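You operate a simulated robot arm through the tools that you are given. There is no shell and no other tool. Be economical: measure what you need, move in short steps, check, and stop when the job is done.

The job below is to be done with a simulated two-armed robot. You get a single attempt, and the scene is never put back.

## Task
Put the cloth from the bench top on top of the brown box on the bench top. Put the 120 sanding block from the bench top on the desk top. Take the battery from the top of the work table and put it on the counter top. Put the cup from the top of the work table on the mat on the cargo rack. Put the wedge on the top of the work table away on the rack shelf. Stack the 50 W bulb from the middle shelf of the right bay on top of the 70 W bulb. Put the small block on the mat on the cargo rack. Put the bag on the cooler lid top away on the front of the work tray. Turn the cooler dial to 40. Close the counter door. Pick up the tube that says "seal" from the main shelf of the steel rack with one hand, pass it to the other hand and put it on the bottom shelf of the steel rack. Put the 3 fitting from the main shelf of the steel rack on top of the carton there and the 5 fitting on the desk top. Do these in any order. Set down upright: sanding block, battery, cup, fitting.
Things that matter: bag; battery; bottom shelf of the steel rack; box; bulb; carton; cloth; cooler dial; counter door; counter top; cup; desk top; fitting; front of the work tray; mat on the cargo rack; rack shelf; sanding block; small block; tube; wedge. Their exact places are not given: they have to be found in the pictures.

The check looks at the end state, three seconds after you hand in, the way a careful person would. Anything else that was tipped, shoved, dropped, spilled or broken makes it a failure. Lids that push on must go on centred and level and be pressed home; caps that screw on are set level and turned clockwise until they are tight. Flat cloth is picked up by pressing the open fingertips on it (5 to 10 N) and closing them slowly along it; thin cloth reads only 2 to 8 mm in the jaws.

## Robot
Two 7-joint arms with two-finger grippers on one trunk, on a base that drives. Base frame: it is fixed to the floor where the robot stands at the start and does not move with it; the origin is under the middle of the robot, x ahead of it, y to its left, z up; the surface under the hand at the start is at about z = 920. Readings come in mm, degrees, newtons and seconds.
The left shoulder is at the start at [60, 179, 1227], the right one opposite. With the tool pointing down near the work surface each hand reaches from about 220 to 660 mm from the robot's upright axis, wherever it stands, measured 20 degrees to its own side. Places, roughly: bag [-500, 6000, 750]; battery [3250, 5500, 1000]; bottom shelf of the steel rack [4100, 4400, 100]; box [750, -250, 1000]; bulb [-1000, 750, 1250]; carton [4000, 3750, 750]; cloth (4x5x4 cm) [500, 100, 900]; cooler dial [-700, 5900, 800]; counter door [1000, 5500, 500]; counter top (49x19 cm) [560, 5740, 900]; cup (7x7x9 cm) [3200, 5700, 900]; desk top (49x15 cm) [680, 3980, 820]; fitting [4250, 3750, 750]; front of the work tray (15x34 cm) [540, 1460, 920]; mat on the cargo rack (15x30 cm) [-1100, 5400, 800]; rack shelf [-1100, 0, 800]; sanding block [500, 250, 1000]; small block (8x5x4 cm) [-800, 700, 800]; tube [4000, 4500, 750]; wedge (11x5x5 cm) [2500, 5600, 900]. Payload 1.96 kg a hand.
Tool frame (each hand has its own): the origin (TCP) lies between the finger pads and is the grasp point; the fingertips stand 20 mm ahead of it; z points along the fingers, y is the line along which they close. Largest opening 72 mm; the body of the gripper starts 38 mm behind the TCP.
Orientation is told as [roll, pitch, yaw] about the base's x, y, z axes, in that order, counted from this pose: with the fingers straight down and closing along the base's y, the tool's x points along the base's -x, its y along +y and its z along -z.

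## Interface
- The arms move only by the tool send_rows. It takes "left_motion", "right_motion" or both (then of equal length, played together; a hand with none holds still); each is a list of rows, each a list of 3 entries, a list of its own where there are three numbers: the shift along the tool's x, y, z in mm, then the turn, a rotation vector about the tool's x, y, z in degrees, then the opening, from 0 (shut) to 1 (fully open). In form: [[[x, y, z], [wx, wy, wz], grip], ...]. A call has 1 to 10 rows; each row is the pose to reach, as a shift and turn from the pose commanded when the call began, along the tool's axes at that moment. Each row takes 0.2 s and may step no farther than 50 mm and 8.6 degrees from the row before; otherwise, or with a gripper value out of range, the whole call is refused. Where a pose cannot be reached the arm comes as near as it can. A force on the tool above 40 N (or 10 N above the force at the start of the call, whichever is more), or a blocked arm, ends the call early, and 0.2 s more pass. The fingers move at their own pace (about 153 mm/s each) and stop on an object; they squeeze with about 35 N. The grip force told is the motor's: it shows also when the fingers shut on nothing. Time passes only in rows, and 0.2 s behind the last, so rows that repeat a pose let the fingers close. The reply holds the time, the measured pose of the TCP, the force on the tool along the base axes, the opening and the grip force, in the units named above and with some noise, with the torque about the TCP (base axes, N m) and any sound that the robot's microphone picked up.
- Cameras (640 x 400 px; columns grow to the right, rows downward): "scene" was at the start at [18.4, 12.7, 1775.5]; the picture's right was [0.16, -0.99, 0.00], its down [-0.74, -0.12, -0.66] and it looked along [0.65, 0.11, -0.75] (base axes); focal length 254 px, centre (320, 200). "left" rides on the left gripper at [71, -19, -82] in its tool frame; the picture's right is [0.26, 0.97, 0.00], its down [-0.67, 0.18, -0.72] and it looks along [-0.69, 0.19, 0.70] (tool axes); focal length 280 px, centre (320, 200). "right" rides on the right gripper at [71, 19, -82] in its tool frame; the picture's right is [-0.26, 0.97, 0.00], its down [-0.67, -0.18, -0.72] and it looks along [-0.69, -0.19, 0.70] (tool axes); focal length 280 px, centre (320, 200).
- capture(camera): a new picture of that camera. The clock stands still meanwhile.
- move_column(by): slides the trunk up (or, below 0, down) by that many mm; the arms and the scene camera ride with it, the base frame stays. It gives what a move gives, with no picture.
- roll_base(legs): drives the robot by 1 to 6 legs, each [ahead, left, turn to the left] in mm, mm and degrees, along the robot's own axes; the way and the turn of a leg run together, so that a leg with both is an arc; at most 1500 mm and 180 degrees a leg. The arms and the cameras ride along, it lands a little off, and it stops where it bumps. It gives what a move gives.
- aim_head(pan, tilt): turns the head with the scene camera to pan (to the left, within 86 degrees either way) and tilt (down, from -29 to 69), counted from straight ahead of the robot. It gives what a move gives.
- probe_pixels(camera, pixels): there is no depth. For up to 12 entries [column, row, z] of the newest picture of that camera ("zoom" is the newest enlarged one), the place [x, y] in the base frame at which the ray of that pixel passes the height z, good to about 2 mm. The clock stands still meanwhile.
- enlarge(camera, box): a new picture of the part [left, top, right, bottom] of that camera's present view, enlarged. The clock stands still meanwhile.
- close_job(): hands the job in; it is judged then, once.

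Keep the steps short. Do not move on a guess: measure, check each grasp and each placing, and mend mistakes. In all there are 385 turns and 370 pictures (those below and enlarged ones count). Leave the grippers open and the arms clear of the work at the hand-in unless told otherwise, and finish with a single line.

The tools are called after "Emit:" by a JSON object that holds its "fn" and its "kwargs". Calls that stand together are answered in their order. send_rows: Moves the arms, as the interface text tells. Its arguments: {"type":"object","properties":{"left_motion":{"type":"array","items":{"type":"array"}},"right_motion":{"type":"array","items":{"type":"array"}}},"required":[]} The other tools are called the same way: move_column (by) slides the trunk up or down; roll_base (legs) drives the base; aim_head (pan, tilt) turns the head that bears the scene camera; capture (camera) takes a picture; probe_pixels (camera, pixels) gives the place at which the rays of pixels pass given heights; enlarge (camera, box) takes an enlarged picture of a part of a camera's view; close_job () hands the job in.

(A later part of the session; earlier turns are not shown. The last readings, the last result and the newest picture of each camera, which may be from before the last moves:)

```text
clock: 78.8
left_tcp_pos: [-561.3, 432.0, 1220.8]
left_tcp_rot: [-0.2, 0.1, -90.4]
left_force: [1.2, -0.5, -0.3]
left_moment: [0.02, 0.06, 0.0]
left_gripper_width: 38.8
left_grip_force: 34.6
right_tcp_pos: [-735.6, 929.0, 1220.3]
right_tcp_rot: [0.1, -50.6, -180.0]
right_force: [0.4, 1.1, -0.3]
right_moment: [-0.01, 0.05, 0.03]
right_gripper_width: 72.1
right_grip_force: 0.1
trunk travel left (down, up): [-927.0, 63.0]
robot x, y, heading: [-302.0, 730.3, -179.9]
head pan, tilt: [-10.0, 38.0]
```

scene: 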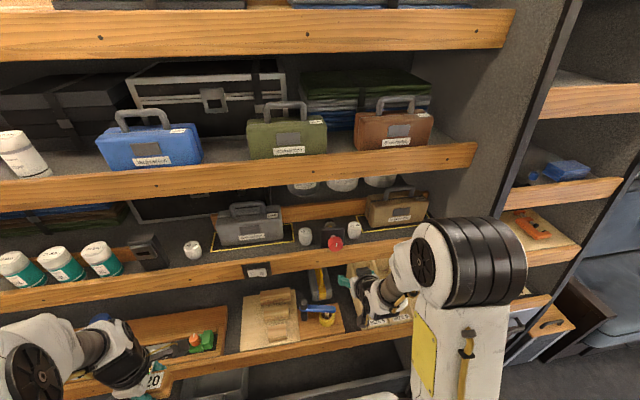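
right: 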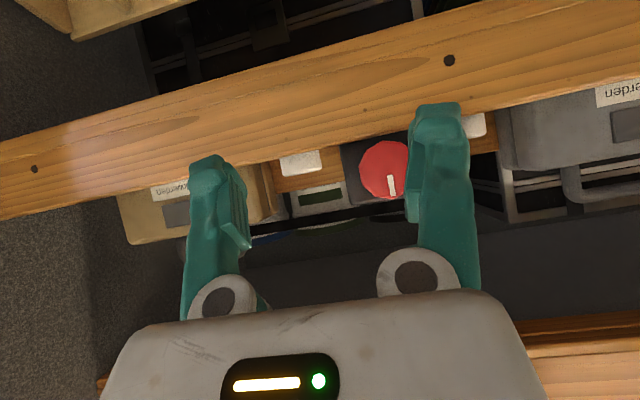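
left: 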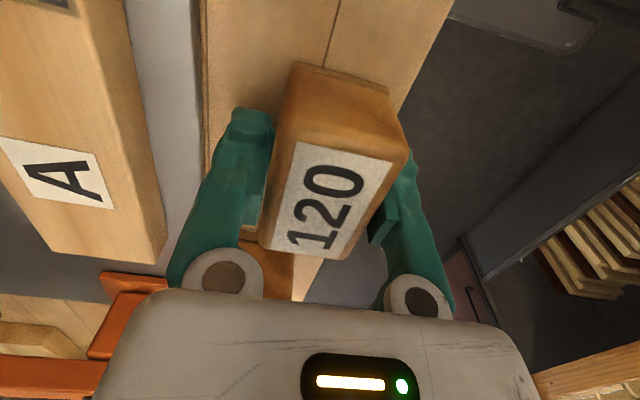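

Emit:
{"fn": "send_rows", "kwargs": {"right_motion": [[[-24, -17, 21], [0, 0, 0], 1], [[-48, -35, 42], [0, 0, 0], 1], [[-71, -52, 63], [0, 0, 0], 0.85], [[-71, -52, 63], [0, 0, 0], 0.85]]}}

Emit:
{"fn": "capture", "kwargs": {"camera": "right"}}

Emit:
{"fn": "enlarge", "kwargs": {"camera": "scene", "box": [280, 200, 440, 300]}}

```text
clock: 79.8
left_tcp_pos: [-566.5, 434.1, 1219.4]
left_tcp_rot: [-0.1, 0.1, -90.3]
left_force: [1.1, 0.4, -1.6]
left_moment: [0.0, 0.01, 0.0]
left_gripper_width: 38.8
left_grip_force: 35.2
right_tcp_pos: [-836.0, 981.2, 1233.0]
right_tcp_rot: [0.0, -50.3, -180.1]
right_force: [0.7, -1.1, -0.5]
right_moment: [0.0, 0.02, -0.03]
right_gripper_width: 61.3
right_grip_force: 0.1
trunk travel left (down, up): [-927.0, 63.0]
robot x, y, heading: [-300.2, 729.3, -179.9]
head pan, tilt: [-10.0, 38.0]
```

```text
307 pictures are left
```

right: 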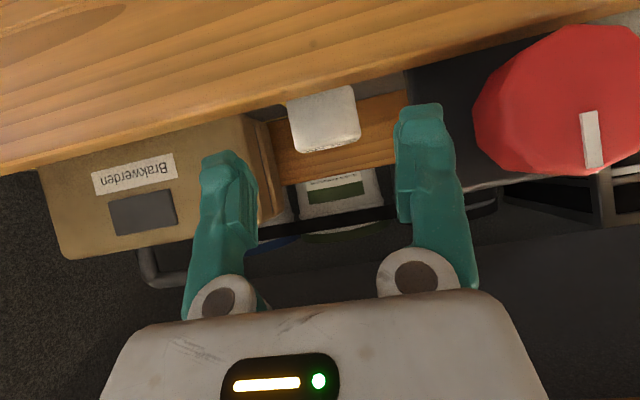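

```text
4.00 times, centred on (360, 250) of scene
```

zoom: 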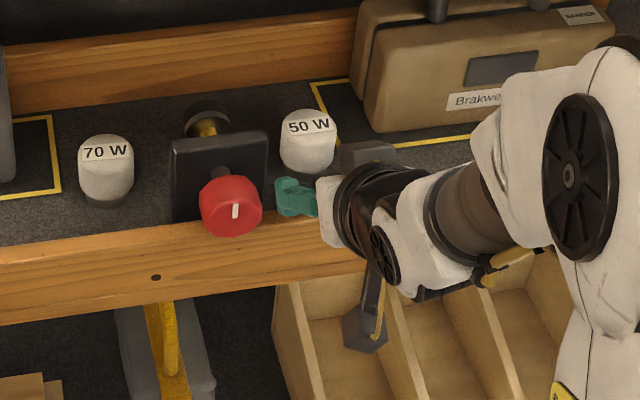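

Bulb centred between fingers (col 324). Advance along to the grasp pose.

Emit:
{"fn": "send_rows", "kwargs": {"right_motion": [[[-9, 0, 27], [0, 0, 0], 0.85], [[-18, 0, 54], [0, 0, 0], 0.85], [[-26, 0, 80], [0, 0, 0], 0.85], [[-26, 0, 80], [0, 0, 0], 0.85]]}}

Emit:
{"fn": "capture", "kwargs": {"camera": "right"}}

Emit:
{"fn": "enlarge", "kwargs": {"camera": "scene", "box": [280, 200, 440, 300]}}

```text
clock: 80.8
left_tcp_pos: [-567.0, 433.3, 1218.8]
left_tcp_rot: [-0.1, 0.1, -90.3]
left_force: [0.0, 0.0, -0.8]
left_moment: [0.0, 0.0, 0.02]
left_gripper_width: 38.8
left_grip_force: 35.3
right_tcp_pos: [-914.1, 981.5, 1201.8]
right_tcp_rot: [0.1, -50.2, -180.0]
right_force: [-0.1, 0.2, -0.3]
right_moment: [-0.01, -0.03, -0.04]
right_gripper_width: 61.4
right_grip_force: 0.1
trunk travel left (down, up): [-927.0, 63.0]
robot x, y, heading: [-303.2, 731.8, -180.2]
head pan, tilt: [-10.0, 38.0]
```

```text
305 pictures are left
```

right: 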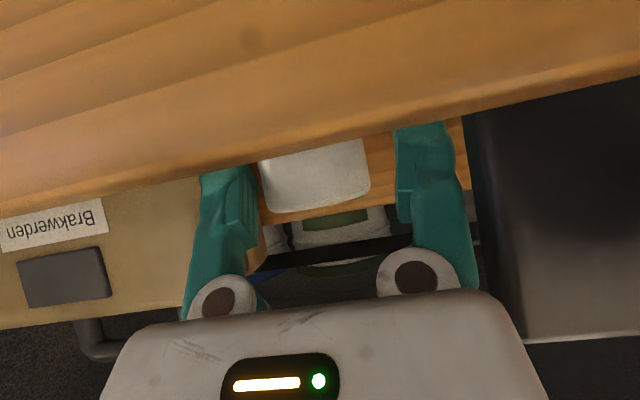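

```text
4.00 times, centred on (360, 250) of scene
```

zoom: 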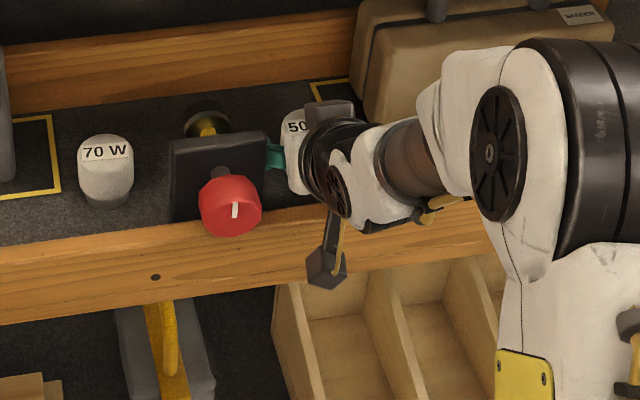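

Bulb lies between the fingers. Close.

Emit:
{"fn": "send_rows", "kwargs": {"right_motion": [[[0, 0, 0], [0, 0, 0], 0.6], [[0, 0, 0], [0, 0, 0], 0], [[0, 0, 0], [0, 0, 0], 0], [[0, 0, 0], [0, 0, 0], 0]]}}

```text
clock: 81.8
left_tcp_pos: [-567.1, 432.8, 1218.3]
left_tcp_rot: [0.1, 0.2, -90.3]
left_force: [0.2, 0.7, -1.6]
left_moment: [-0.02, -0.01, 0.01]
left_gripper_width: 38.9
left_grip_force: 34.6
right_tcp_pos: [-913.3, 980.5, 1203.1]
right_tcp_rot: [0.1, -50.3, -180.0]
right_force: [-0.3, 0.1, 1.7]
right_moment: [-0.06, 0.03, 0.01]
right_gripper_width: 43.9
right_grip_force: 35.4
trunk travel left (down, up): [-927.0, 63.0]
robot x, y, heading: [-302.8, 733.7, -180.0]
head pan, tilt: [-10.0, 38.0]
```

Gripped (43.9 mm). Lift 112 straight up, then move sideways over the 70W.

Emit:
{"fn": "send_rows", "kwargs": {"right_motion": [[[-29, 0, -24], [0, 0, 0], 0], [[-58, 0, -48], [0, 0, 0], 0], [[-87, 0, -71], [0, 0, 0], 0]]}}

Emit:
{"fn": "enlarge", "kwargs": {"camera": "scene", "box": [280, 180, 440, 280]}}

```text
clock: 82.6
left_tcp_pos: [-567.1, 433.5, 1219.5]
left_tcp_rot: [-0.1, 0.1, -90.3]
left_force: [0.1, 0.4, -0.4]
left_moment: [0.0, 0.01, 0.02]
left_gripper_width: 38.7
left_grip_force: 34.7
right_tcp_pos: [-913.6, 980.2, 1313.6]
right_tcp_rot: [0.0, -50.3, -179.8]
right_force: [0.3, -0.1, -0.7]
right_moment: [0.01, -0.06, -0.02]
right_gripper_width: 44.0
right_grip_force: 35.1
trunk travel left (down, up): [-927.0, 63.0]
robot x, y, heading: [-306.7, 735.7, -180.1]
head pan, tilt: [-10.0, 38.0]
```

```text
4.00 times, centred on (360, 230) of scene
```

zoom: 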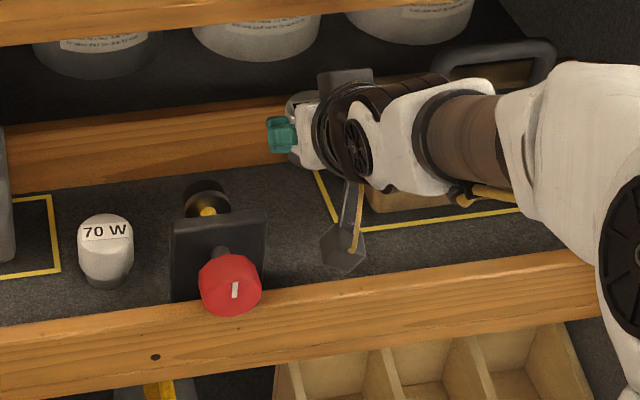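

Emit:
{"fn": "send_rows", "kwargs": {"right_motion": [[[0, 45, 0], [0, 0, 0], 0], [[0, 90, 0], [0, 0, 0], 0], [[0, 135, 0], [0, 0, 0], 0], [[0, 176, 0], [0, 0, 0], 0]]}}

Emit:
{"fn": "enlarge", "kwargs": {"camera": "scene", "box": [240, 180, 400, 280]}}

Emit:
{"fn": "capture", "kwargs": {"camera": "right"}}

```text
clock: 83.6
left_tcp_pos: [-566.7, 431.2, 1217.6]
left_tcp_rot: [0.0, 0.2, -90.4]
left_force: [-0.5, -1.0, -0.9]
left_moment: [-0.03, 0.02, 0.01]
left_gripper_width: 39.1
left_grip_force: 34.5
right_tcp_pos: [-915.1, 802.2, 1313.9]
right_tcp_rot: [-0.2, -50.3, -180.0]
right_force: [-0.6, -1.0, -1.0]
right_moment: [0.02, -0.03, 0.01]
right_gripper_width: 44.1
right_grip_force: 35.0
trunk travel left (down, up): [-927.0, 63.0]
robot x, y, heading: [-305.4, 733.1, -180.0]
head pan, tilt: [-10.0, 38.0]
```

```text
4.00 times, centred on (320, 230) of scene
```

zoom: 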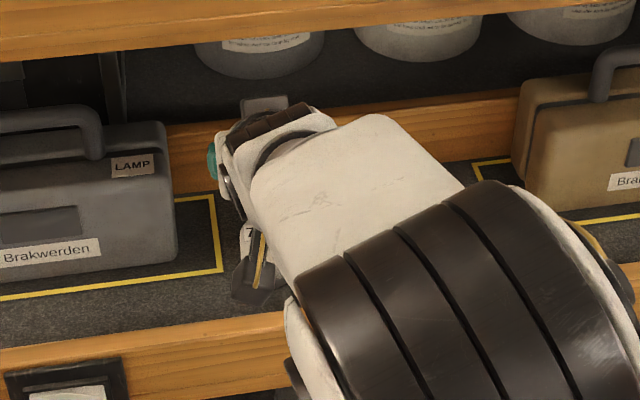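

```text
301 pictures are left
```

right: 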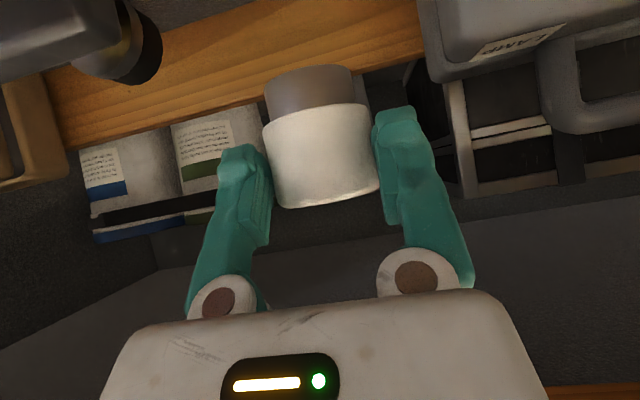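

Bulb held well. Lower 48 (with +2 in x) and look.

Emit:
{"fn": "send_rows", "kwargs": {"right_motion": [[[19, 0, 14], [0, 0, 0], 0], [[38, 0, 29], [0, 0, 0], 0]]}}

Emit:
{"fn": "capture", "kwargs": {"camera": "right"}}

Emit:
{"fn": "capture", "kwargs": {"camera": "left"}}

```text
clock: 84.2
left_tcp_pos: [-566.8, 432.1, 1218.5]
left_tcp_rot: [0.0, 0.1, -90.2]
left_force: [-0.6, -0.1, -0.2]
left_moment: [0.02, -0.01, 0.02]
left_gripper_width: 38.7
left_grip_force: 35.1
right_tcp_pos: [-914.0, 802.9, 1264.8]
right_tcp_rot: [0.0, -50.3, -180.0]
right_force: [-0.2, 0.0, -1.2]
right_moment: [-0.02, -0.04, -0.02]
right_gripper_width: 44.1
right_grip_force: 34.4
trunk travel left (down, up): [-927.0, 63.0]
robot x, y, heading: [-303.2, 734.9, -180.1]
head pan, tilt: [-10.0, 38.0]
```

```text
300 pictures are left
```

right: 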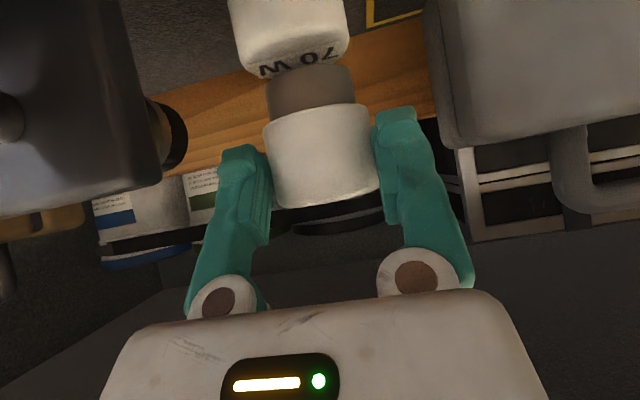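

```text
299 pictures are left
```

left: 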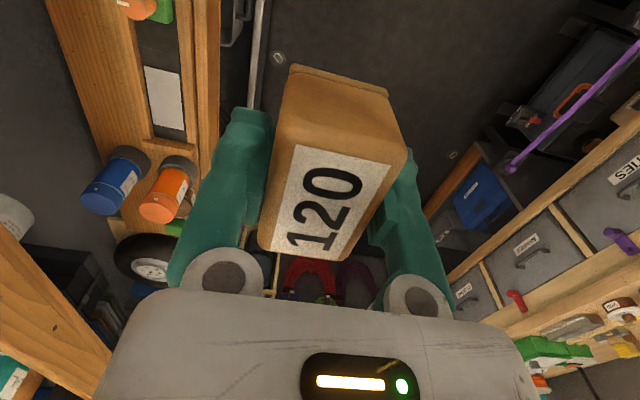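

Check alignment precisely with an enlarged picture.

Emit:
{"fn": "enlarge", "kwargs": {"camera": "right", "box": [200, 0, 440, 150]}}

```text
2.67 times, centred on (320, 75) of right
```

zoom: 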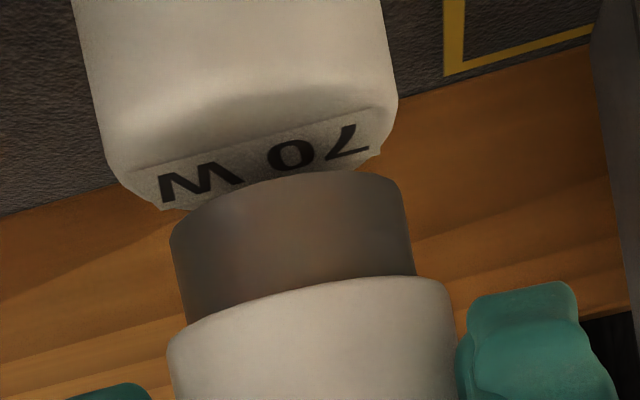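

Held bulb needs ~3.5 mm in +y, ~1.5 in +x. Correct, lower by 8.

Emit:
{"fn": "send_rows", "kwargs": {"right_motion": [[[1, -3.5, -1], [0, 0, 0], 0], [[5, -3.5, 2.5], [0, 0, 0], 0], [[7, -3.5, 4], [0, 0, 0], 0]]}}

Emit:
{"fn": "enlarge", "kwargs": {"camera": "right", "box": [200, 0, 440, 150]}}

```text
clock: 85.0
left_tcp_pos: [-567.9, 433.0, 1218.2]
left_tcp_rot: [-0.1, 0.0, -90.2]
left_force: [-1.2, -0.1, -1.5]
left_moment: [-0.03, 0.03, 0.02]
left_gripper_width: 38.8
left_grip_force: 34.8
right_tcp_pos: [-910.2, 806.9, 1260.2]
right_tcp_rot: [0.3, -50.2, -180.0]
right_force: [0.2, 0.9, -1.2]
right_moment: [0.01, -0.05, 0.03]
right_gripper_width: 43.9
right_grip_force: 34.9
trunk travel left (down, up): [-927.0, 63.0]
robot x, y, heading: [-304.8, 729.5, -180.4]
head pan, tilt: [-10.0, 38.0]
```

```text
2.67 times, centred on (320, 75) of right
```

zoom: 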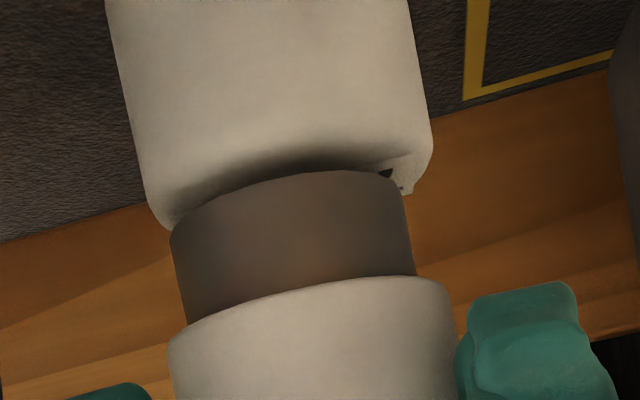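

Aligned. Lower in small steps until contact.

Emit:
{"fn": "send_rows", "kwargs": {"right_motion": [[[1.5, 0, 1.3], [0, 0, 0], 0], [[3.1, 0, 2.5], [0, 0, 0], 0], [[4.6, 0, 3.8], [0, 0, 0], 0]]}}

```text
clock: 85.8
left_tcp_pos: [-566.9, 432.6, 1219.1]
left_tcp_rot: [0.0, 0.1, -90.4]
left_force: [0.4, -0.4, -1.4]
left_moment: [0.0, 0.03, 0.0]
left_gripper_width: 38.9
left_grip_force: 35.0
right_tcp_pos: [-910.8, 808.0, 1254.5]
right_tcp_rot: [0.2, -50.6, 180.1]
right_force: [-2.3, -0.6, 11.6]
right_moment: [-0.05, 0.32, -0.01]
right_gripper_width: 43.9
right_grip_force: 35.3
trunk travel left (down, up): [-927.0, 63.0]
robot x, y, heading: [-306.8, 734.0, -180.1]
head pan, tilt: [-10.0, 38.0]
```

Contact at 1254.5. Open gently.

Emit:
{"fn": "send_rows", "kwargs": {"right_motion": [[[-1, 0, -0.8], [0, 0, 0], 0.5], [[-1, 0, -0.8], [0, 0, 0], 0.68], [[-1, 0, -0.8], [0, 0, 0], 0.85], [[-1, 0, -0.8], [0, 0, 0], 0.85]]}}

Emit:
{"fn": "capture", "kwargs": {"camera": "right"}}

```text
clock: 86.8
left_tcp_pos: [-566.7, 432.8, 1218.7]
left_tcp_rot: [0.0, 0.0, -90.2]
left_force: [-1.0, 0.6, -0.9]
left_moment: [0.03, 0.02, 0.03]
left_gripper_width: 38.9
left_grip_force: 35.0
right_tcp_pos: [-911.2, 807.1, 1253.5]
right_tcp_rot: [0.1, -50.4, -180.0]
right_force: [-0.5, -1.0, 0.3]
right_moment: [0.0, 0.0, 0.04]
right_gripper_width: 61.2
right_grip_force: 0.1
trunk travel left (down, up): [-927.0, 63.0]
robot x, y, heading: [-305.6, 730.7, -179.9]
head pan, tilt: [-10.0, 38.0]
```

```text
296 pictures are left
```

right: 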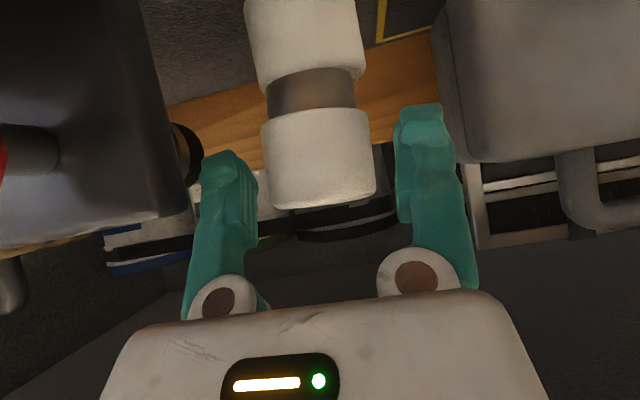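

Stacked and standing. Retract along the tool axis.

Emit:
{"fn": "send_rows", "kwargs": {"right_motion": [[[0, 0, -40], [0, 0, 0], 0.85], [[0, 0, -85], [0, 0, 0], 0.85], [[20, 0, -125], [0, 0, 0], 1], [[50, 0, -150], [0, 0, 0], 1]]}}

Emit:
{"fn": "enlarge", "kwargs": {"camera": "scene", "box": [220, 180, 420, 305]}}

```text
clock: 87.8
left_tcp_pos: [-566.0, 433.3, 1219.1]
left_tcp_rot: [-0.2, 0.1, -90.3]
left_force: [-0.5, 0.4, -1.0]
left_moment: [-0.02, 0.01, 0.0]
left_gripper_width: 38.9
left_grip_force: 35.3
right_tcp_pos: [-761.6, 808.2, 1312.6]
right_tcp_rot: [0.1, -50.3, 179.8]
right_force: [-0.8, 0.0, 0.6]
right_moment: [-0.02, -0.02, 0.01]
right_gripper_width: 72.1
right_grip_force: 0.0
trunk travel left (down, up): [-927.0, 63.0]
robot x, y, heading: [-306.3, 734.2, -180.2]
head pan, tilt: [-10.0, 38.0]
```

```text
3.20 times, centred on (320, 242) of scene
```

zoom: 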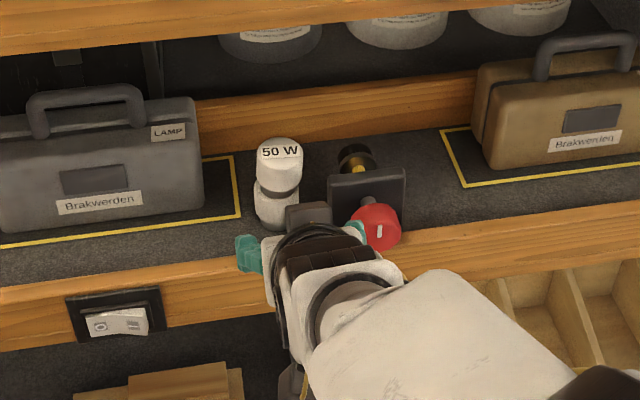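

Bulbs stacked. Now the small block on the lower shelf: back the base off 120 and look.

Emit:
{"fn": "roll_base", "kwargs": {"legs": [[-140, 0, 0]]}}

Emit:
{"fn": "aim_head", "kwargs": {"pan": -8, "tilt": 52}}

Emit:
{"fn": "capture", "kwargs": {"camera": "scene"}}

```text
clock: 89.2
left_tcp_pos: [-431.1, 433.2, 1218.2]
left_tcp_rot: [0.1, 0.1, -90.3]
left_force: [0.2, -0.5, -0.5]
left_moment: [-0.03, -0.01, 0.01]
left_gripper_width: 38.9
left_grip_force: 35.3
right_tcp_pos: [-628.1, 808.2, 1311.0]
right_tcp_rot: [0.1, -50.2, 180.1]
right_force: [-0.6, 0.3, -0.4]
right_moment: [-0.01, 0.02, -0.03]
right_gripper_width: 72.0
right_grip_force: 0.1
trunk travel left (down, up): [-927.0, 63.0]
robot x, y, heading: [-163.4, 731.3, 180.1]
head pan, tilt: [-10.0, 38.0]
```

```text
clock: 89.9
left_tcp_pos: [-429.0, 433.0, 1218.4]
left_tcp_rot: [-0.1, 0.1, -90.3]
left_force: [0.3, -0.2, -1.0]
left_moment: [0.0, 0.02, 0.0]
left_gripper_width: 39.1
left_grip_force: 35.1
right_tcp_pos: [-625.1, 807.5, 1312.7]
right_tcp_rot: [0.2, -50.3, 179.9]
right_force: [-0.6, -0.1, 0.3]
right_moment: [0.0, -0.04, -0.01]
right_gripper_width: 72.1
right_grip_force: 0.1
trunk travel left (down, up): [-927.0, 63.0]
robot x, y, heading: [-164.2, 733.8, 180.0]
head pan, tilt: [-8.0, 52.0]
```

```text
294 pictures are left
```

scene: 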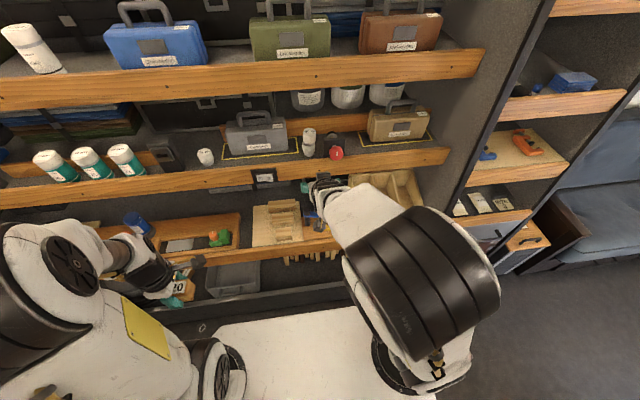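

Emit:
{"fn": "enlarge", "kwargs": {"camera": "scene", "box": [235, 190, 335, 253]}}

Emit:
{"fn": "move_column", "kwargs": {"by": -250}}

Emit:
{"fn": "enlarge", "kwargs": {"camera": "scene", "box": [230, 130, 360, 211]}}

Emit:
{"fn": "capture", "kwargs": {"camera": "scene"}}

```text
6.35 times, centred on (285, 222) of scene
```

zoom: 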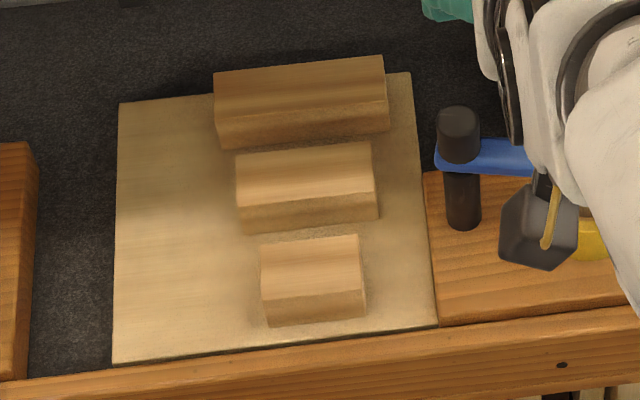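

```text
clock: 92.5
left_tcp_pos: [-428.5, 433.9, 968.3]
left_tcp_rot: [-0.1, 0.1, -90.4]
left_force: [0.2, 0.6, -1.0]
left_moment: [-0.02, 0.02, 0.01]
left_gripper_width: 38.8
left_grip_force: 34.8
right_tcp_pos: [-625.7, 808.9, 1062.2]
right_tcp_rot: [0.1, -50.3, 180.1]
right_force: [0.1, -0.6, -1.2]
right_moment: [-0.04, 0.0, 0.0]
right_gripper_width: 71.9
right_grip_force: 0.0
trunk travel left (down, up): [-677.0, 313.0]
robot x, y, heading: [-168.0, 733.7, 180.3]
head pan, tilt: [-8.0, 52.0]
```

```text
4.92 times, centred on (295, 170) of scene
```

zoom: 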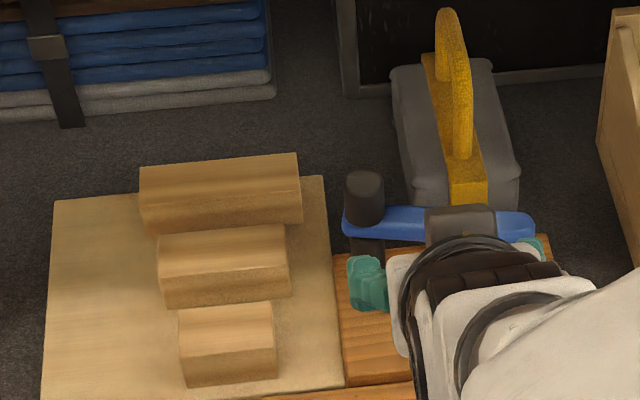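

```text
291 pictures are left
```

scene: 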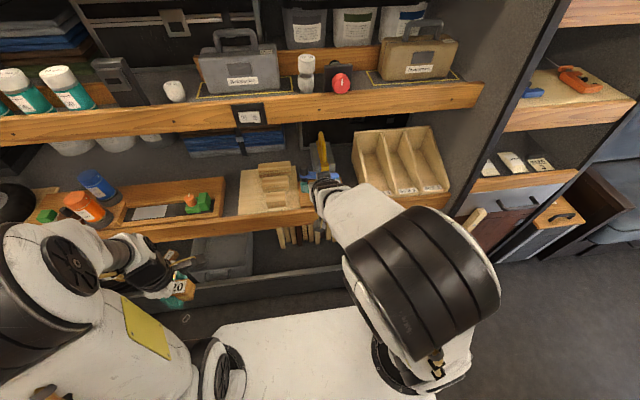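

Emit:
{"fn": "probe_pixels", "kwargs": {"camera": "scene", "pixels": [[277, 207.4, 780], [277, 207.4, 800], [277, 207.4, 820], [277, 207.4, 840], [277, 207.4, 860], [267.2, 202.1, 860], [285.9, 200.6, 860], [266.2, 193, 860], [285.3, 191.1, 860]]}}

Emit:
{"fn": "move_column", "kwargs": {"by": 250}}

Emit:
{"fn": "capture", "kwargs": {"camera": "scene"}}

Emit:
{"fn": "probe_pixels", "kwargs": {"camera": "scene", "pixels": [[284.6, 241, 780], [284.6, 241, 800], [284.6, 241, 820], [284.6, 241, 840], [284.6, 241, 860]]}}

```text
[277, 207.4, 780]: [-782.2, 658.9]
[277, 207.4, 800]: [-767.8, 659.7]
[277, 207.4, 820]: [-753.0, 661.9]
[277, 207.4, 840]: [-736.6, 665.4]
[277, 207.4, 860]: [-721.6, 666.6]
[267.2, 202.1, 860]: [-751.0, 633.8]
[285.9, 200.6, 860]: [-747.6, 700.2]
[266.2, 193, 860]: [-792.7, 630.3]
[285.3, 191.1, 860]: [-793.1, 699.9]
```

```text
clock: 95.1
left_tcp_pos: [-428.6, 433.4, 1219.7]
left_tcp_rot: [-0.1, 0.1, -90.3]
left_force: [-0.4, -0.5, -1.5]
left_moment: [-0.01, -0.01, 0.04]
left_gripper_width: 38.6
left_grip_force: 35.1
right_tcp_pos: [-625.7, 808.4, 1312.7]
right_tcp_rot: [0.0, -50.4, 180.1]
right_force: [-0.2, 0.0, -0.5]
right_moment: [0.01, -0.01, 0.0]
right_gripper_width: 71.8
right_grip_force: 0.1
trunk travel left (down, up): [-927.0, 63.0]
robot x, y, heading: [-165.0, 733.1, 179.9]
head pan, tilt: [-8.0, 52.0]
```

```text
290 pictures are left
```

scene: 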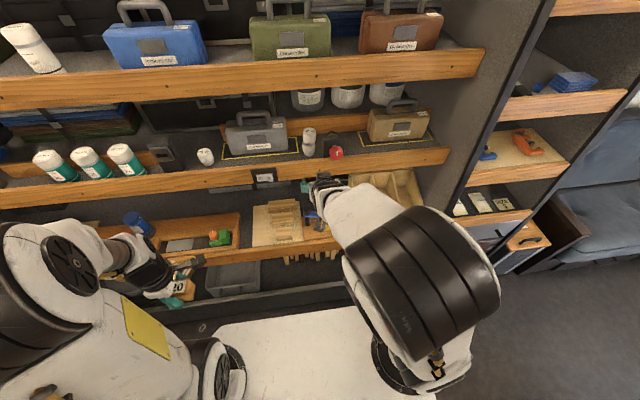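

```text
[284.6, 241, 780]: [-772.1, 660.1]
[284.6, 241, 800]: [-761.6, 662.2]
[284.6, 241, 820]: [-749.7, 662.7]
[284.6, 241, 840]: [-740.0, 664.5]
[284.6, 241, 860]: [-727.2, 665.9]
```

Block: board z≈830, centre ≈(-770,665), about 70×46×36. Wide side is along y, so I grip along x with vertical fingers. First un-tilt the right hand.

Emit:
{"fn": "send_rows", "kwargs": {"right_motion": [[[0, 0, 0], [0, 8.4, 0], 1], [[0, 0, 0], [0, 16.8, 0], 1], [[0, 0, 0], [0, 25.2, 0], 1], [[0, 0, 0], [0, 33.6, 0], 1], [[0, 0, 0], [0, 42, 0], 1], [[0, 0, 0], [0, 50.3, 0], 1]]}}

Emit:
{"fn": "send_rows", "kwargs": {"right_motion": [[[0, 0, 15], [0, 0, 8.5], 1], [[0, 0, 30], [0, 0, 17], 1], [[0, 0, 45], [0, 0, 25.5], 1], [[0, 0, 60], [0, 0, 34], 1], [[0, 0, 75], [0, 0, 42.5], 1], [[0, 0, 90], [0, 0, 51], 1], [[0, 0, 105], [0, 0, 59.5], 1], [[0, 0, 120], [0, 0, 68], 1], [[0, 0, 135], [0, 0, 76.5], 1], [[0, 0, 150], [0, 0, 85], 1]]}}

```text
clock: 96.5
left_tcp_pos: [-429.7, 433.9, 1217.5]
left_tcp_rot: [0.0, 0.0, -90.4]
left_force: [0.4, -0.4, -1.8]
left_moment: [-0.01, 0.0, 0.02]
left_gripper_width: 38.8
left_grip_force: 35.0
right_tcp_pos: [-621.2, 809.6, 1301.6]
right_tcp_rot: [0.7, -2.9, 179.5]
right_force: [1.0, -0.4, 0.5]
right_moment: [-0.01, -0.01, 0.01]
right_gripper_width: 71.8
right_grip_force: 0.1
right hand out of reach, approached as far as the arm can: row 6
trunk travel left (down, up): [-927.0, 63.0]
robot x, y, heading: [-164.8, 733.7, 179.8]
head pan, tilt: [-8.0, 52.0]
```

```text
clock: 98.7
left_tcp_pos: [-429.0, 433.8, 1218.9]
left_tcp_rot: [0.1, 0.0, -90.3]
left_force: [0.0, 1.6, -0.8]
left_moment: [0.02, -0.01, 0.01]
left_gripper_width: 39.0
left_grip_force: 34.8
right_tcp_pos: [-627.8, 807.2, 1148.7]
right_tcp_rot: [2.9, 0.4, 94.5]
right_force: [-0.5, 0.8, 0.1]
right_moment: [-0.01, -0.03, 0.03]
right_gripper_width: 72.1
right_grip_force: 0.0
trunk travel left (down, up): [-927.0, 63.0]
robot x, y, heading: [-164.1, 734.0, 180.0]
head pan, tilt: [-8.0, 52.0]
```

Drive: left 150, ahead 130, so the hand comes near above the block.

Emit:
{"fn": "roll_base", "kwargs": {"legs": [[0, 150, 0], [125, 0, 0]]}}

Emit:
{"fn": "send_rows", "kwargs": {"right_motion": [[[0, 0, 40], [2.9, 0, 4.5], 1], [[0, 0, 80], [2.9, 0, 4.5], 1], [[0, 0, 120], [2.9, 0, 4.5], 1], [[0, 0, 150], [2.9, 0, 4.5], 1]]}}

Emit:
{"fn": "capture", "kwargs": {"camera": "right"}}

```text
clock: 100.9
left_tcp_pos: [-552.6, 281.7, 1218.9]
left_tcp_rot: [-0.1, 0.0, -90.2]
left_force: [-0.2, -0.7, -0.9]
left_moment: [0.02, 0.03, 0.0]
left_gripper_width: 38.8
left_grip_force: 35.0
right_tcp_pos: [-750.5, 657.2, 1152.9]
right_tcp_rot: [3.1, 0.3, 94.5]
right_force: [-0.4, -0.9, -1.2]
right_moment: [0.02, 0.0, -0.02]
right_gripper_width: 72.1
right_grip_force: 0.1
trunk travel left (down, up): [-927.0, 63.0]
robot x, y, heading: [-290.3, 581.8, -179.7]
head pan, tilt: [-8.0, 52.0]
```

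```text
clock: 101.9
left_tcp_pos: [-553.4, 284.0, 1219.6]
left_tcp_rot: [0.1, 0.1, -90.2]
left_force: [-0.6, 0.7, -1.1]
left_moment: [-0.01, -0.01, -0.02]
left_gripper_width: 38.9
left_grip_force: 35.4
right_tcp_pos: [-759.7, 656.5, 1001.3]
right_tcp_rot: [0.1, 0.6, 90.1]
right_force: [-0.1, -1.2, 0.3]
right_moment: [0.02, -0.01, 0.02]
right_gripper_width: 71.8
right_grip_force: 0.2
trunk travel left (down, up): [-927.0, 63.0]
robot x, y, heading: [-292.0, 586.4, -180.2]
head pan, tilt: [-8.0, 52.0]
```

```text
289 pictures are left
```

right: 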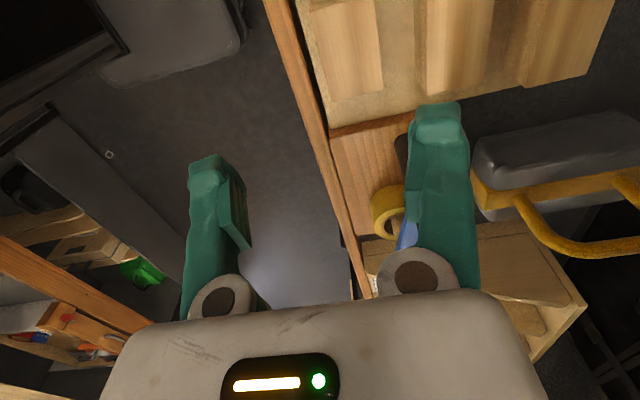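

Emit:
{"fn": "probe_pixels", "kwargs": {"camera": "right", "pixels": [[327, 100, 830], [326, 98, 865], [383, 94, 865], [306, 12, 865], [362, 8, 865], [425, 95, 865]]}}

Emit:
{"fn": "enlarge", "kwargs": {"camera": "right", "box": [260, 0, 500, 150]}}

```text
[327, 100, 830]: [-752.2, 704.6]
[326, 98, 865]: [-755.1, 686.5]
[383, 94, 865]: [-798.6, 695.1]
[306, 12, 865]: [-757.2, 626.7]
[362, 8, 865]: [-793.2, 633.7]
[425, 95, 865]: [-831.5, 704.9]
```

```text
2.67 times, centred on (380, 75) of right
```

zoom: 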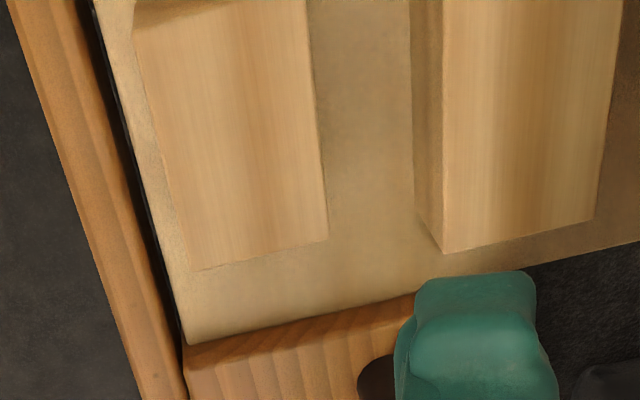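

Emit:
{"fn": "probe_pixels", "kwargs": {"camera": "zoom", "pixels": [[195, 272, 865], [328, 238, 865], [135, 30, 865], [307, 0, 865], [440, 252, 865], [187, 345, 830], [418, 165, 830]]}}

```text
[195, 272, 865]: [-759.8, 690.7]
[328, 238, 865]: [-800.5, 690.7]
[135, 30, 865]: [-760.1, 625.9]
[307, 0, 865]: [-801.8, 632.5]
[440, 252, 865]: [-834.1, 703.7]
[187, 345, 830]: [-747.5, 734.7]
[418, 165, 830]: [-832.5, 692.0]
```

Block top ≈848, centre (-780,664), x-width 44. Move above and lower with opening 0.83.

Emit:
{"fn": "send_rows", "kwargs": {"right_motion": [[[-7, 20, 40], [0, 0, 0], 0.83], [[-7, 20, 80], [0, 0, 0], 0.83], [[-7, 20, 110], [0, 0, 0], 0.83]]}}

Emit:
{"fn": "capture", "kwargs": {"camera": "right"}}

```text
clock: 102.7
left_tcp_pos: [-553.7, 284.1, 1218.0]
left_tcp_rot: [-0.1, 0.0, -90.3]
left_force: [0.3, -0.7, -1.5]
left_moment: [-0.01, -0.01, 0.01]
left_gripper_width: 38.8
left_grip_force: 35.1
right_tcp_pos: [-780.1, 661.7, 890.6]
right_tcp_rot: [0.1, 0.5, 90.1]
right_force: [0.4, -0.8, 0.3]
right_moment: [-0.03, 0.07, 0.03]
right_gripper_width: 60.1
right_grip_force: 0.1
trunk travel left (down, up): [-927.0, 63.0]
robot x, y, heading: [-290.3, 582.7, -180.0]
head pan, tilt: [-8.0, 52.0]
```

```text
287 pictures are left
```

right: 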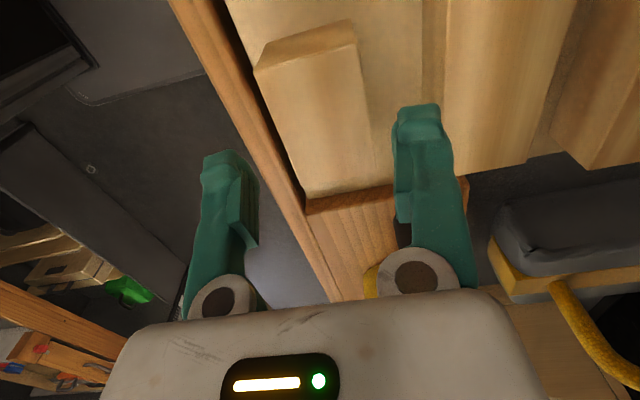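

Centred (320,125). Lower 50 and close.

Emit:
{"fn": "send_rows", "kwargs": {"right_motion": [[[0, 0, 25], [0, 0, 0], 0.83], [[0, 0, 42], [0, 0, 0], 0.83], [[0, 0, 50], [0, 0, 0], 0.83], [[0, 0, 50], [0, 0, 0], 0.3], [[0, 0, 50], [0, 0, 0], 0], [[0, 0, 50], [0, 0, 0], 0]]}}

Emit:
{"fn": "capture", "kwargs": {"camera": "right"}}

```text
clock: 104.1
left_tcp_pos: [-554.1, 283.5, 1217.7]
left_tcp_rot: [-0.2, 0.1, -90.2]
left_force: [0.3, 0.8, -1.1]
left_moment: [-0.01, -0.01, 0.01]
left_gripper_width: 39.1
left_grip_force: 34.7
right_tcp_pos: [-780.7, 661.6, 841.1]
right_tcp_rot: [0.1, 0.5, 90.1]
right_force: [0.8, 0.3, 1.9]
right_moment: [-0.01, -0.06, 0.02]
right_gripper_width: 44.8
right_grip_force: 34.6
trunk travel left (down, up): [-927.0, 63.0]
robot x, y, heading: [-290.9, 585.5, -179.8]
head pan, tilt: [-8.0, 52.0]
```

```text
286 pictures are left
```

right: 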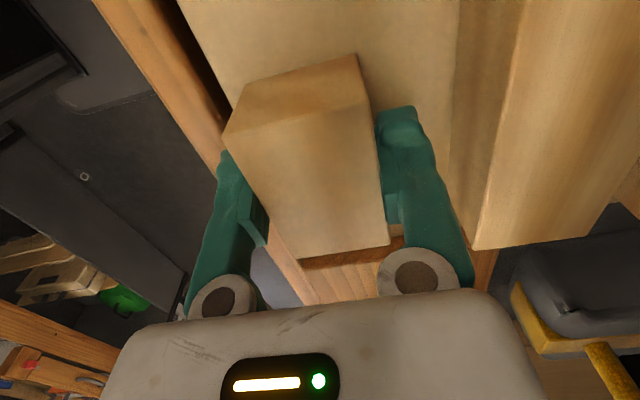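

Gripped. Lift 150.

Emit:
{"fn": "send_rows", "kwargs": {"right_motion": [[[0, 0, -40], [0, 0, 0], 0], [[0, 0, -80], [0, 0, 0], 0], [[0, 0, -120], [0, 0, 0], 0], [[0, 0, -155], [0, 0, 0], 0]]}}

Emit:
{"fn": "capture", "kwargs": {"camera": "right"}}

```text
clock: 105.1
left_tcp_pos: [-552.2, 282.4, 1218.3]
left_tcp_rot: [-0.1, 0.1, -90.2]
left_force: [-0.5, 0.0, -0.6]
left_moment: [0.0, 0.01, 0.0]
left_gripper_width: 39.1
left_grip_force: 35.1
right_tcp_pos: [-779.4, 662.4, 996.7]
right_tcp_rot: [0.1, 0.4, 90.2]
right_force: [-0.1, 0.5, -0.9]
right_moment: [0.0, 0.02, 0.0]
right_gripper_width: 44.9
right_grip_force: 35.1
trunk travel left (down, up): [-927.0, 63.0]
robot x, y, heading: [-293.2, 583.0, -179.8]
head pan, tilt: [-8.0, 52.0]
```

```text
285 pictures are left
```

right: 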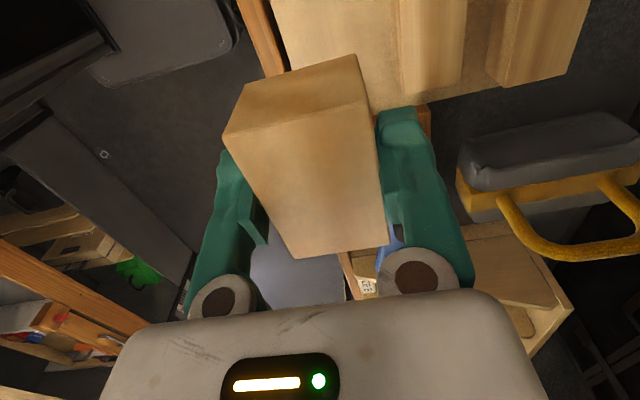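

Back off 180, pull in the right hand.

Emit:
{"fn": "roll_base", "kwargs": {"legs": [[-180, 0, 0]]}}

Emit:
{"fn": "send_rows", "kwargs": {"right_motion": [[[0, -40, -30], [0, 0, 0], 0], [[0, -80, -60], [0, 0, 0], 0], [[0, -120, -80], [0, 0, 0], 0]]}}

Emit:
{"fn": "roll_base", "kwargs": {"legs": [[0, 0, -90]]}}

Emit:
{"fn": "aim_head", "kwargs": {"pan": 0, "tilt": 25}}

Emit:
{"fn": "capture", "kwargs": {"camera": "scene"}}

```text
clock: 106.6
left_tcp_pos: [-377.0, 284.3, 1217.8]
left_tcp_rot: [0.1, 0.1, -90.2]
left_force: [0.1, 0.2, -1.1]
left_moment: [-0.01, -0.03, 0.0]
left_gripper_width: 38.9
left_grip_force: 34.8
right_tcp_pos: [-604.2, 661.8, 994.0]
right_tcp_rot: [-0.1, 0.5, 90.2]
right_force: [0.7, 0.5, -1.7]
right_moment: [-0.01, 0.0, 0.01]
right_gripper_width: 45.1
right_grip_force: 35.2
trunk travel left (down, up): [-927.0, 63.0]
robot x, y, heading: [-111.5, 582.1, -180.2]
head pan, tilt: [-8.0, 52.0]
```

```text
clock: 107.4
left_tcp_pos: [-373.8, 283.6, 1218.8]
left_tcp_rot: [-0.2, 0.1, -90.3]
left_force: [0.4, -0.2, -1.5]
left_moment: [0.0, 0.04, 0.01]
left_gripper_width: 38.8
left_grip_force: 35.1
right_tcp_pos: [-478.2, 664.7, 1077.3]
right_tcp_rot: [0.2, 0.5, 90.2]
right_force: [-0.2, -0.1, -0.6]
right_moment: [0.01, 0.06, 0.03]
right_gripper_width: 44.8
right_grip_force: 34.6
trunk travel left (down, up): [-927.0, 63.0]
robot x, y, heading: [-111.9, 582.3, -179.9]
head pan, tilt: [-8.0, 52.0]
```

```text
clock: 111.7
left_tcp_pos: [-409.2, 848.7, 1218.6]
left_tcp_rot: [-0.1, 0.2, 179.3]
left_force: [0.0, 0.0, -0.9]
left_moment: [0.0, 0.03, -0.02]
left_gripper_width: 39.1
left_grip_force: 34.9
right_tcp_pos: [-28.8, 950.7, 1075.8]
right_tcp_rot: [0.1, 0.4, -0.5]
right_force: [0.4, 0.2, -0.8]
right_moment: [0.0, 0.01, -0.01]
right_gripper_width: 44.5
right_grip_force: 34.7
trunk travel left (down, up): [-927.0, 63.0]
robot x, y, heading: [-112.5, 582.8, 89.6]
head pan, tilt: [-8.0, 52.0]
```

```text
clock: 112.6
left_tcp_pos: [-409.0, 848.4, 1218.3]
left_tcp_rot: [-0.1, 0.2, 179.4]
left_force: [-0.1, -0.7, -1.5]
left_moment: [0.0, 0.01, 0.01]
left_gripper_width: 38.8
left_grip_force: 35.0
right_tcp_pos: [-27.9, 950.1, 1076.3]
right_tcp_rot: [0.1, 0.5, -0.4]
right_force: [0.5, 0.5, -1.5]
right_moment: [-0.01, -0.02, -0.02]
right_gripper_width: 44.8
right_grip_force: 35.0
trunk travel left (down, up): [-927.0, 63.0]
robot x, y, heading: [-111.3, 584.6, 89.7]
head pan, tilt: [0.0, 25.0]
```

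```text
284 pictures are left
```

scene: 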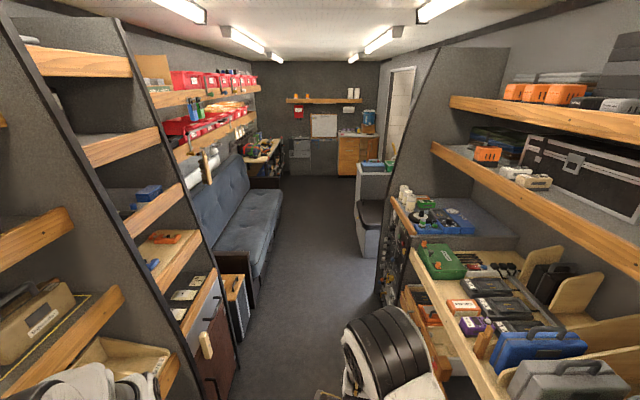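

Emit:
{"fn": "probe_pixels", "kwargs": {"camera": "scene", "pixels": [[243, 345, 0], [272, 255, 0], [283, 205, 0], [358, 250, 0], [380, 300, 0], [357, 210, 200], [340, 176, 0], [290, 176, 0]]}}

```text
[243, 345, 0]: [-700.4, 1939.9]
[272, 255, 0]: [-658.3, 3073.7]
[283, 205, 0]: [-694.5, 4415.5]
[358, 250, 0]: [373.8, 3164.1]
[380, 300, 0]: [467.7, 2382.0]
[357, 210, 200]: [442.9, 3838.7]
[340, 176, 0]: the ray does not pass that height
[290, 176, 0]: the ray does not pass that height
```

Corridor x −690…400 continues. Drive ahead 1500.

Emit:
{"fn": "roll_base", "kwargs": {"legs": [[1500, 0, 0.3]]}}

Emit:
{"fn": "aim_head", "kwargs": {"pan": -10, "tilt": 25}}

Emit:
{"fn": "capture", "kwargs": {"camera": "scene"}}

```text
clock: 119.9
left_tcp_pos: [-392.7, 2335.9, 1219.2]
left_tcp_rot: [-0.2, 0.1, 179.0]
left_force: [0.5, -0.6, -1.5]
left_moment: [0.01, -0.03, 0.0]
left_gripper_width: 38.8
left_grip_force: 35.3
right_tcp_pos: [-11.5, 2437.4, 1075.2]
right_tcp_rot: [0.1, 0.6, -0.7]
right_force: [0.8, -0.8, -0.7]
right_moment: [0.01, -0.02, -0.03]
right_gripper_width: 45.0
right_grip_force: 35.2
trunk travel left (down, up): [-927.0, 63.0]
robot x, y, heading: [-98.0, 2066.5, 89.6]
head pan, tilt: [0.0, 25.0]
```

```text
clock: 120.7
left_tcp_pos: [-392.0, 2337.6, 1218.1]
left_tcp_rot: [0.0, 0.2, 178.9]
left_force: [-0.2, 0.7, -1.3]
left_moment: [0.0, -0.02, 0.0]
left_gripper_width: 39.0
left_grip_force: 35.2
right_tcp_pos: [-10.9, 2436.7, 1076.0]
right_tcp_rot: [-0.1, 0.6, -0.7]
right_force: [0.2, 0.3, -1.8]
right_moment: [0.05, -0.02, 0.01]
right_gripper_width: 45.0
right_grip_force: 35.2
trunk travel left (down, up): [-927.0, 63.0]
robot x, y, heading: [-95.9, 2067.4, 89.4]
head pan, tilt: [-10.0, 25.0]
```

```text
283 pictures are left
```

scene: 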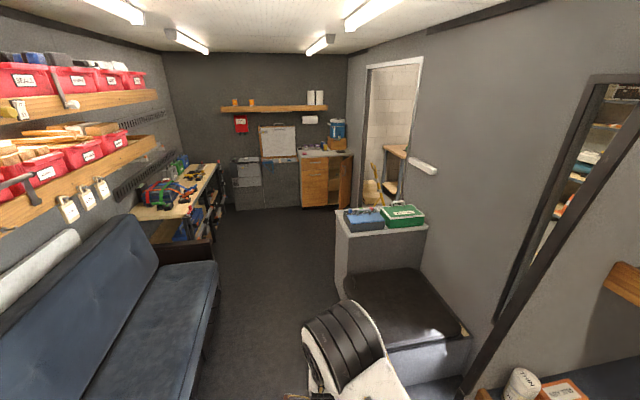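

Ahead 1300 more, then look right at the desk.

Emit:
{"fn": "roll_base", "kwargs": {"legs": [[1300, 0, 0.5]]}}

Emit:
{"fn": "aim_head", "kwargs": {"pan": -35, "tilt": 40}}

Emit:
{"fn": "capture", "kwargs": {"camera": "scene"}}

```text
clock: 127.2
left_tcp_pos: [-388.7, 3641.5, 1218.8]
left_tcp_rot: [-0.1, 0.2, 179.6]
left_force: [-0.6, 0.1, -1.0]
left_moment: [-0.01, -0.01, 0.0]
left_gripper_width: 38.9
left_grip_force: 34.6
right_tcp_pos: [-7.5, 3747.0, 1075.9]
right_tcp_rot: [0.2, 0.5, 0.1]
right_force: [0.6, 0.8, -1.0]
right_moment: [-0.02, 0.05, 0.0]
right_gripper_width: 44.8
right_grip_force: 35.1
trunk travel left (down, up): [-927.0, 63.0]
robot x, y, heading: [-89.9, 3381.0, 90.0]
head pan, tilt: [-10.0, 25.0]
```

```text
clock: 128.1
left_tcp_pos: [-387.2, 3642.4, 1218.6]
left_tcp_rot: [0.0, 0.2, 179.7]
left_force: [-0.4, -0.5, -2.0]
left_moment: [0.05, 0.03, 0.02]
left_gripper_width: 38.9
left_grip_force: 34.7
right_tcp_pos: [-7.9, 3748.3, 1075.5]
right_tcp_rot: [0.1, 0.4, 0.1]
right_force: [0.1, -0.4, -1.0]
right_moment: [0.0, 0.01, 0.02]
right_gripper_width: 44.6
right_grip_force: 34.5
trunk travel left (down, up): [-927.0, 63.0]
robot x, y, heading: [-87.9, 3378.0, 89.9]
head pan, tilt: [-35.0, 40.0]
```

```text
282 pictures are left
```

scene: 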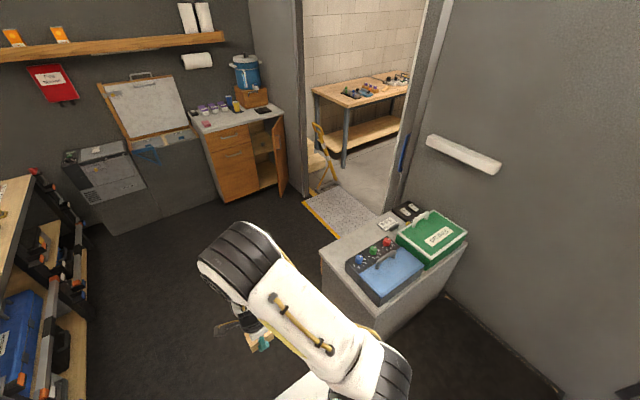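

Emit:
{"fn": "enlarge", "kwargs": {"camera": "scene", "box": [310, 185, 480, 291]}}

Emit:
{"fn": "probe_pixels", "kwargs": {"camera": "scene", "pixels": [[321, 252, 820], [388, 210, 820], [374, 310, 820], [467, 245, 820], [325, 290, 0], [395, 200, 820], [430, 200, 820]]}}

```text
3.76 times, centred on (395, 238) of scene
```

zoom: 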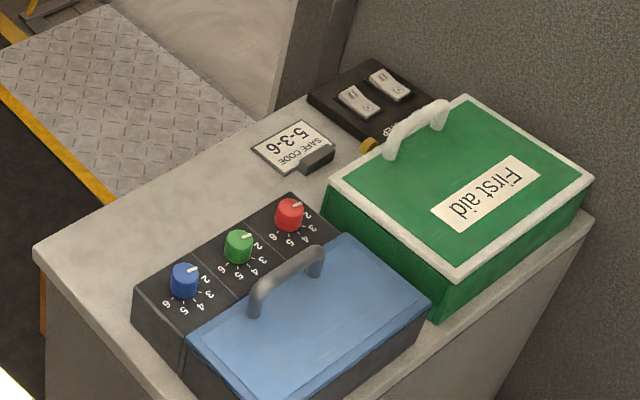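

```text
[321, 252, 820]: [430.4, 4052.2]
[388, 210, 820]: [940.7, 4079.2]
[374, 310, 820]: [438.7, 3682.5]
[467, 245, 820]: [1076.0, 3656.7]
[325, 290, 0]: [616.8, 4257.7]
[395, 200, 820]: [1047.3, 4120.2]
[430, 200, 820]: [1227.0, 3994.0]
```

Desk strip: x 435–925, y 3905–4055. Drive ahead 430, turn right 90 and look.

Emit:
{"fn": "roll_base", "kwargs": {"legs": [[430, 0, 0], [0, 0, -90], [120, 0, 0]]}}

Emit:
{"fn": "aim_head", "kwargs": {"pan": 15, "tilt": 48}}

Emit:
{"fn": "capture", "kwargs": {"camera": "scene"}}

```text
clock: 135.4
left_tcp_pos: [290.7, 4111.0, 1218.8]
left_tcp_rot: [-0.2, 0.0, 90.4]
left_force: [0.2, 0.6, -2.2]
left_moment: [0.02, -0.02, 0.01]
left_gripper_width: 39.1
left_grip_force: 35.1
right_tcp_pos: [399.6, 3732.1, 1076.7]
right_tcp_rot: [0.2, 0.5, -89.2]
right_force: [0.5, -0.5, -1.2]
right_moment: [0.0, 0.03, -0.01]
right_gripper_width: 45.2
right_grip_force: 35.4
trunk travel left (down, up): [-927.0, 63.0]
robot x, y, heading: [28.0, 3810.9, 0.5]
head pan, tilt: [-35.0, 40.0]
```

```text
clock: 136.6
left_tcp_pos: [291.2, 4111.0, 1218.2]
left_tcp_rot: [-0.1, 0.1, 90.3]
left_force: [0.1, -0.3, -1.7]
left_moment: [0.02, 0.01, -0.04]
left_gripper_width: 38.7
left_grip_force: 35.2
right_tcp_pos: [400.4, 3730.9, 1076.0]
right_tcp_rot: [0.1, 0.4, -89.3]
right_force: [0.7, -0.2, -0.2]
right_moment: [0.02, -0.01, 0.01]
right_gripper_width: 45.0
right_grip_force: 35.1
trunk travel left (down, up): [-927.0, 63.0]
robot x, y, heading: [29.4, 3809.7, 0.7]
head pan, tilt: [15.0, 48.0]
```

```text
280 pictures are left
```

scene: 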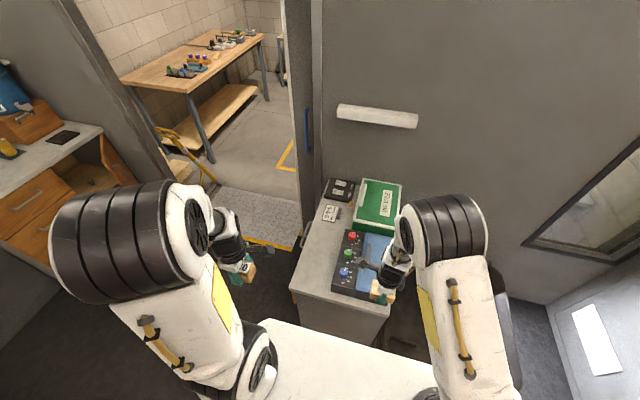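

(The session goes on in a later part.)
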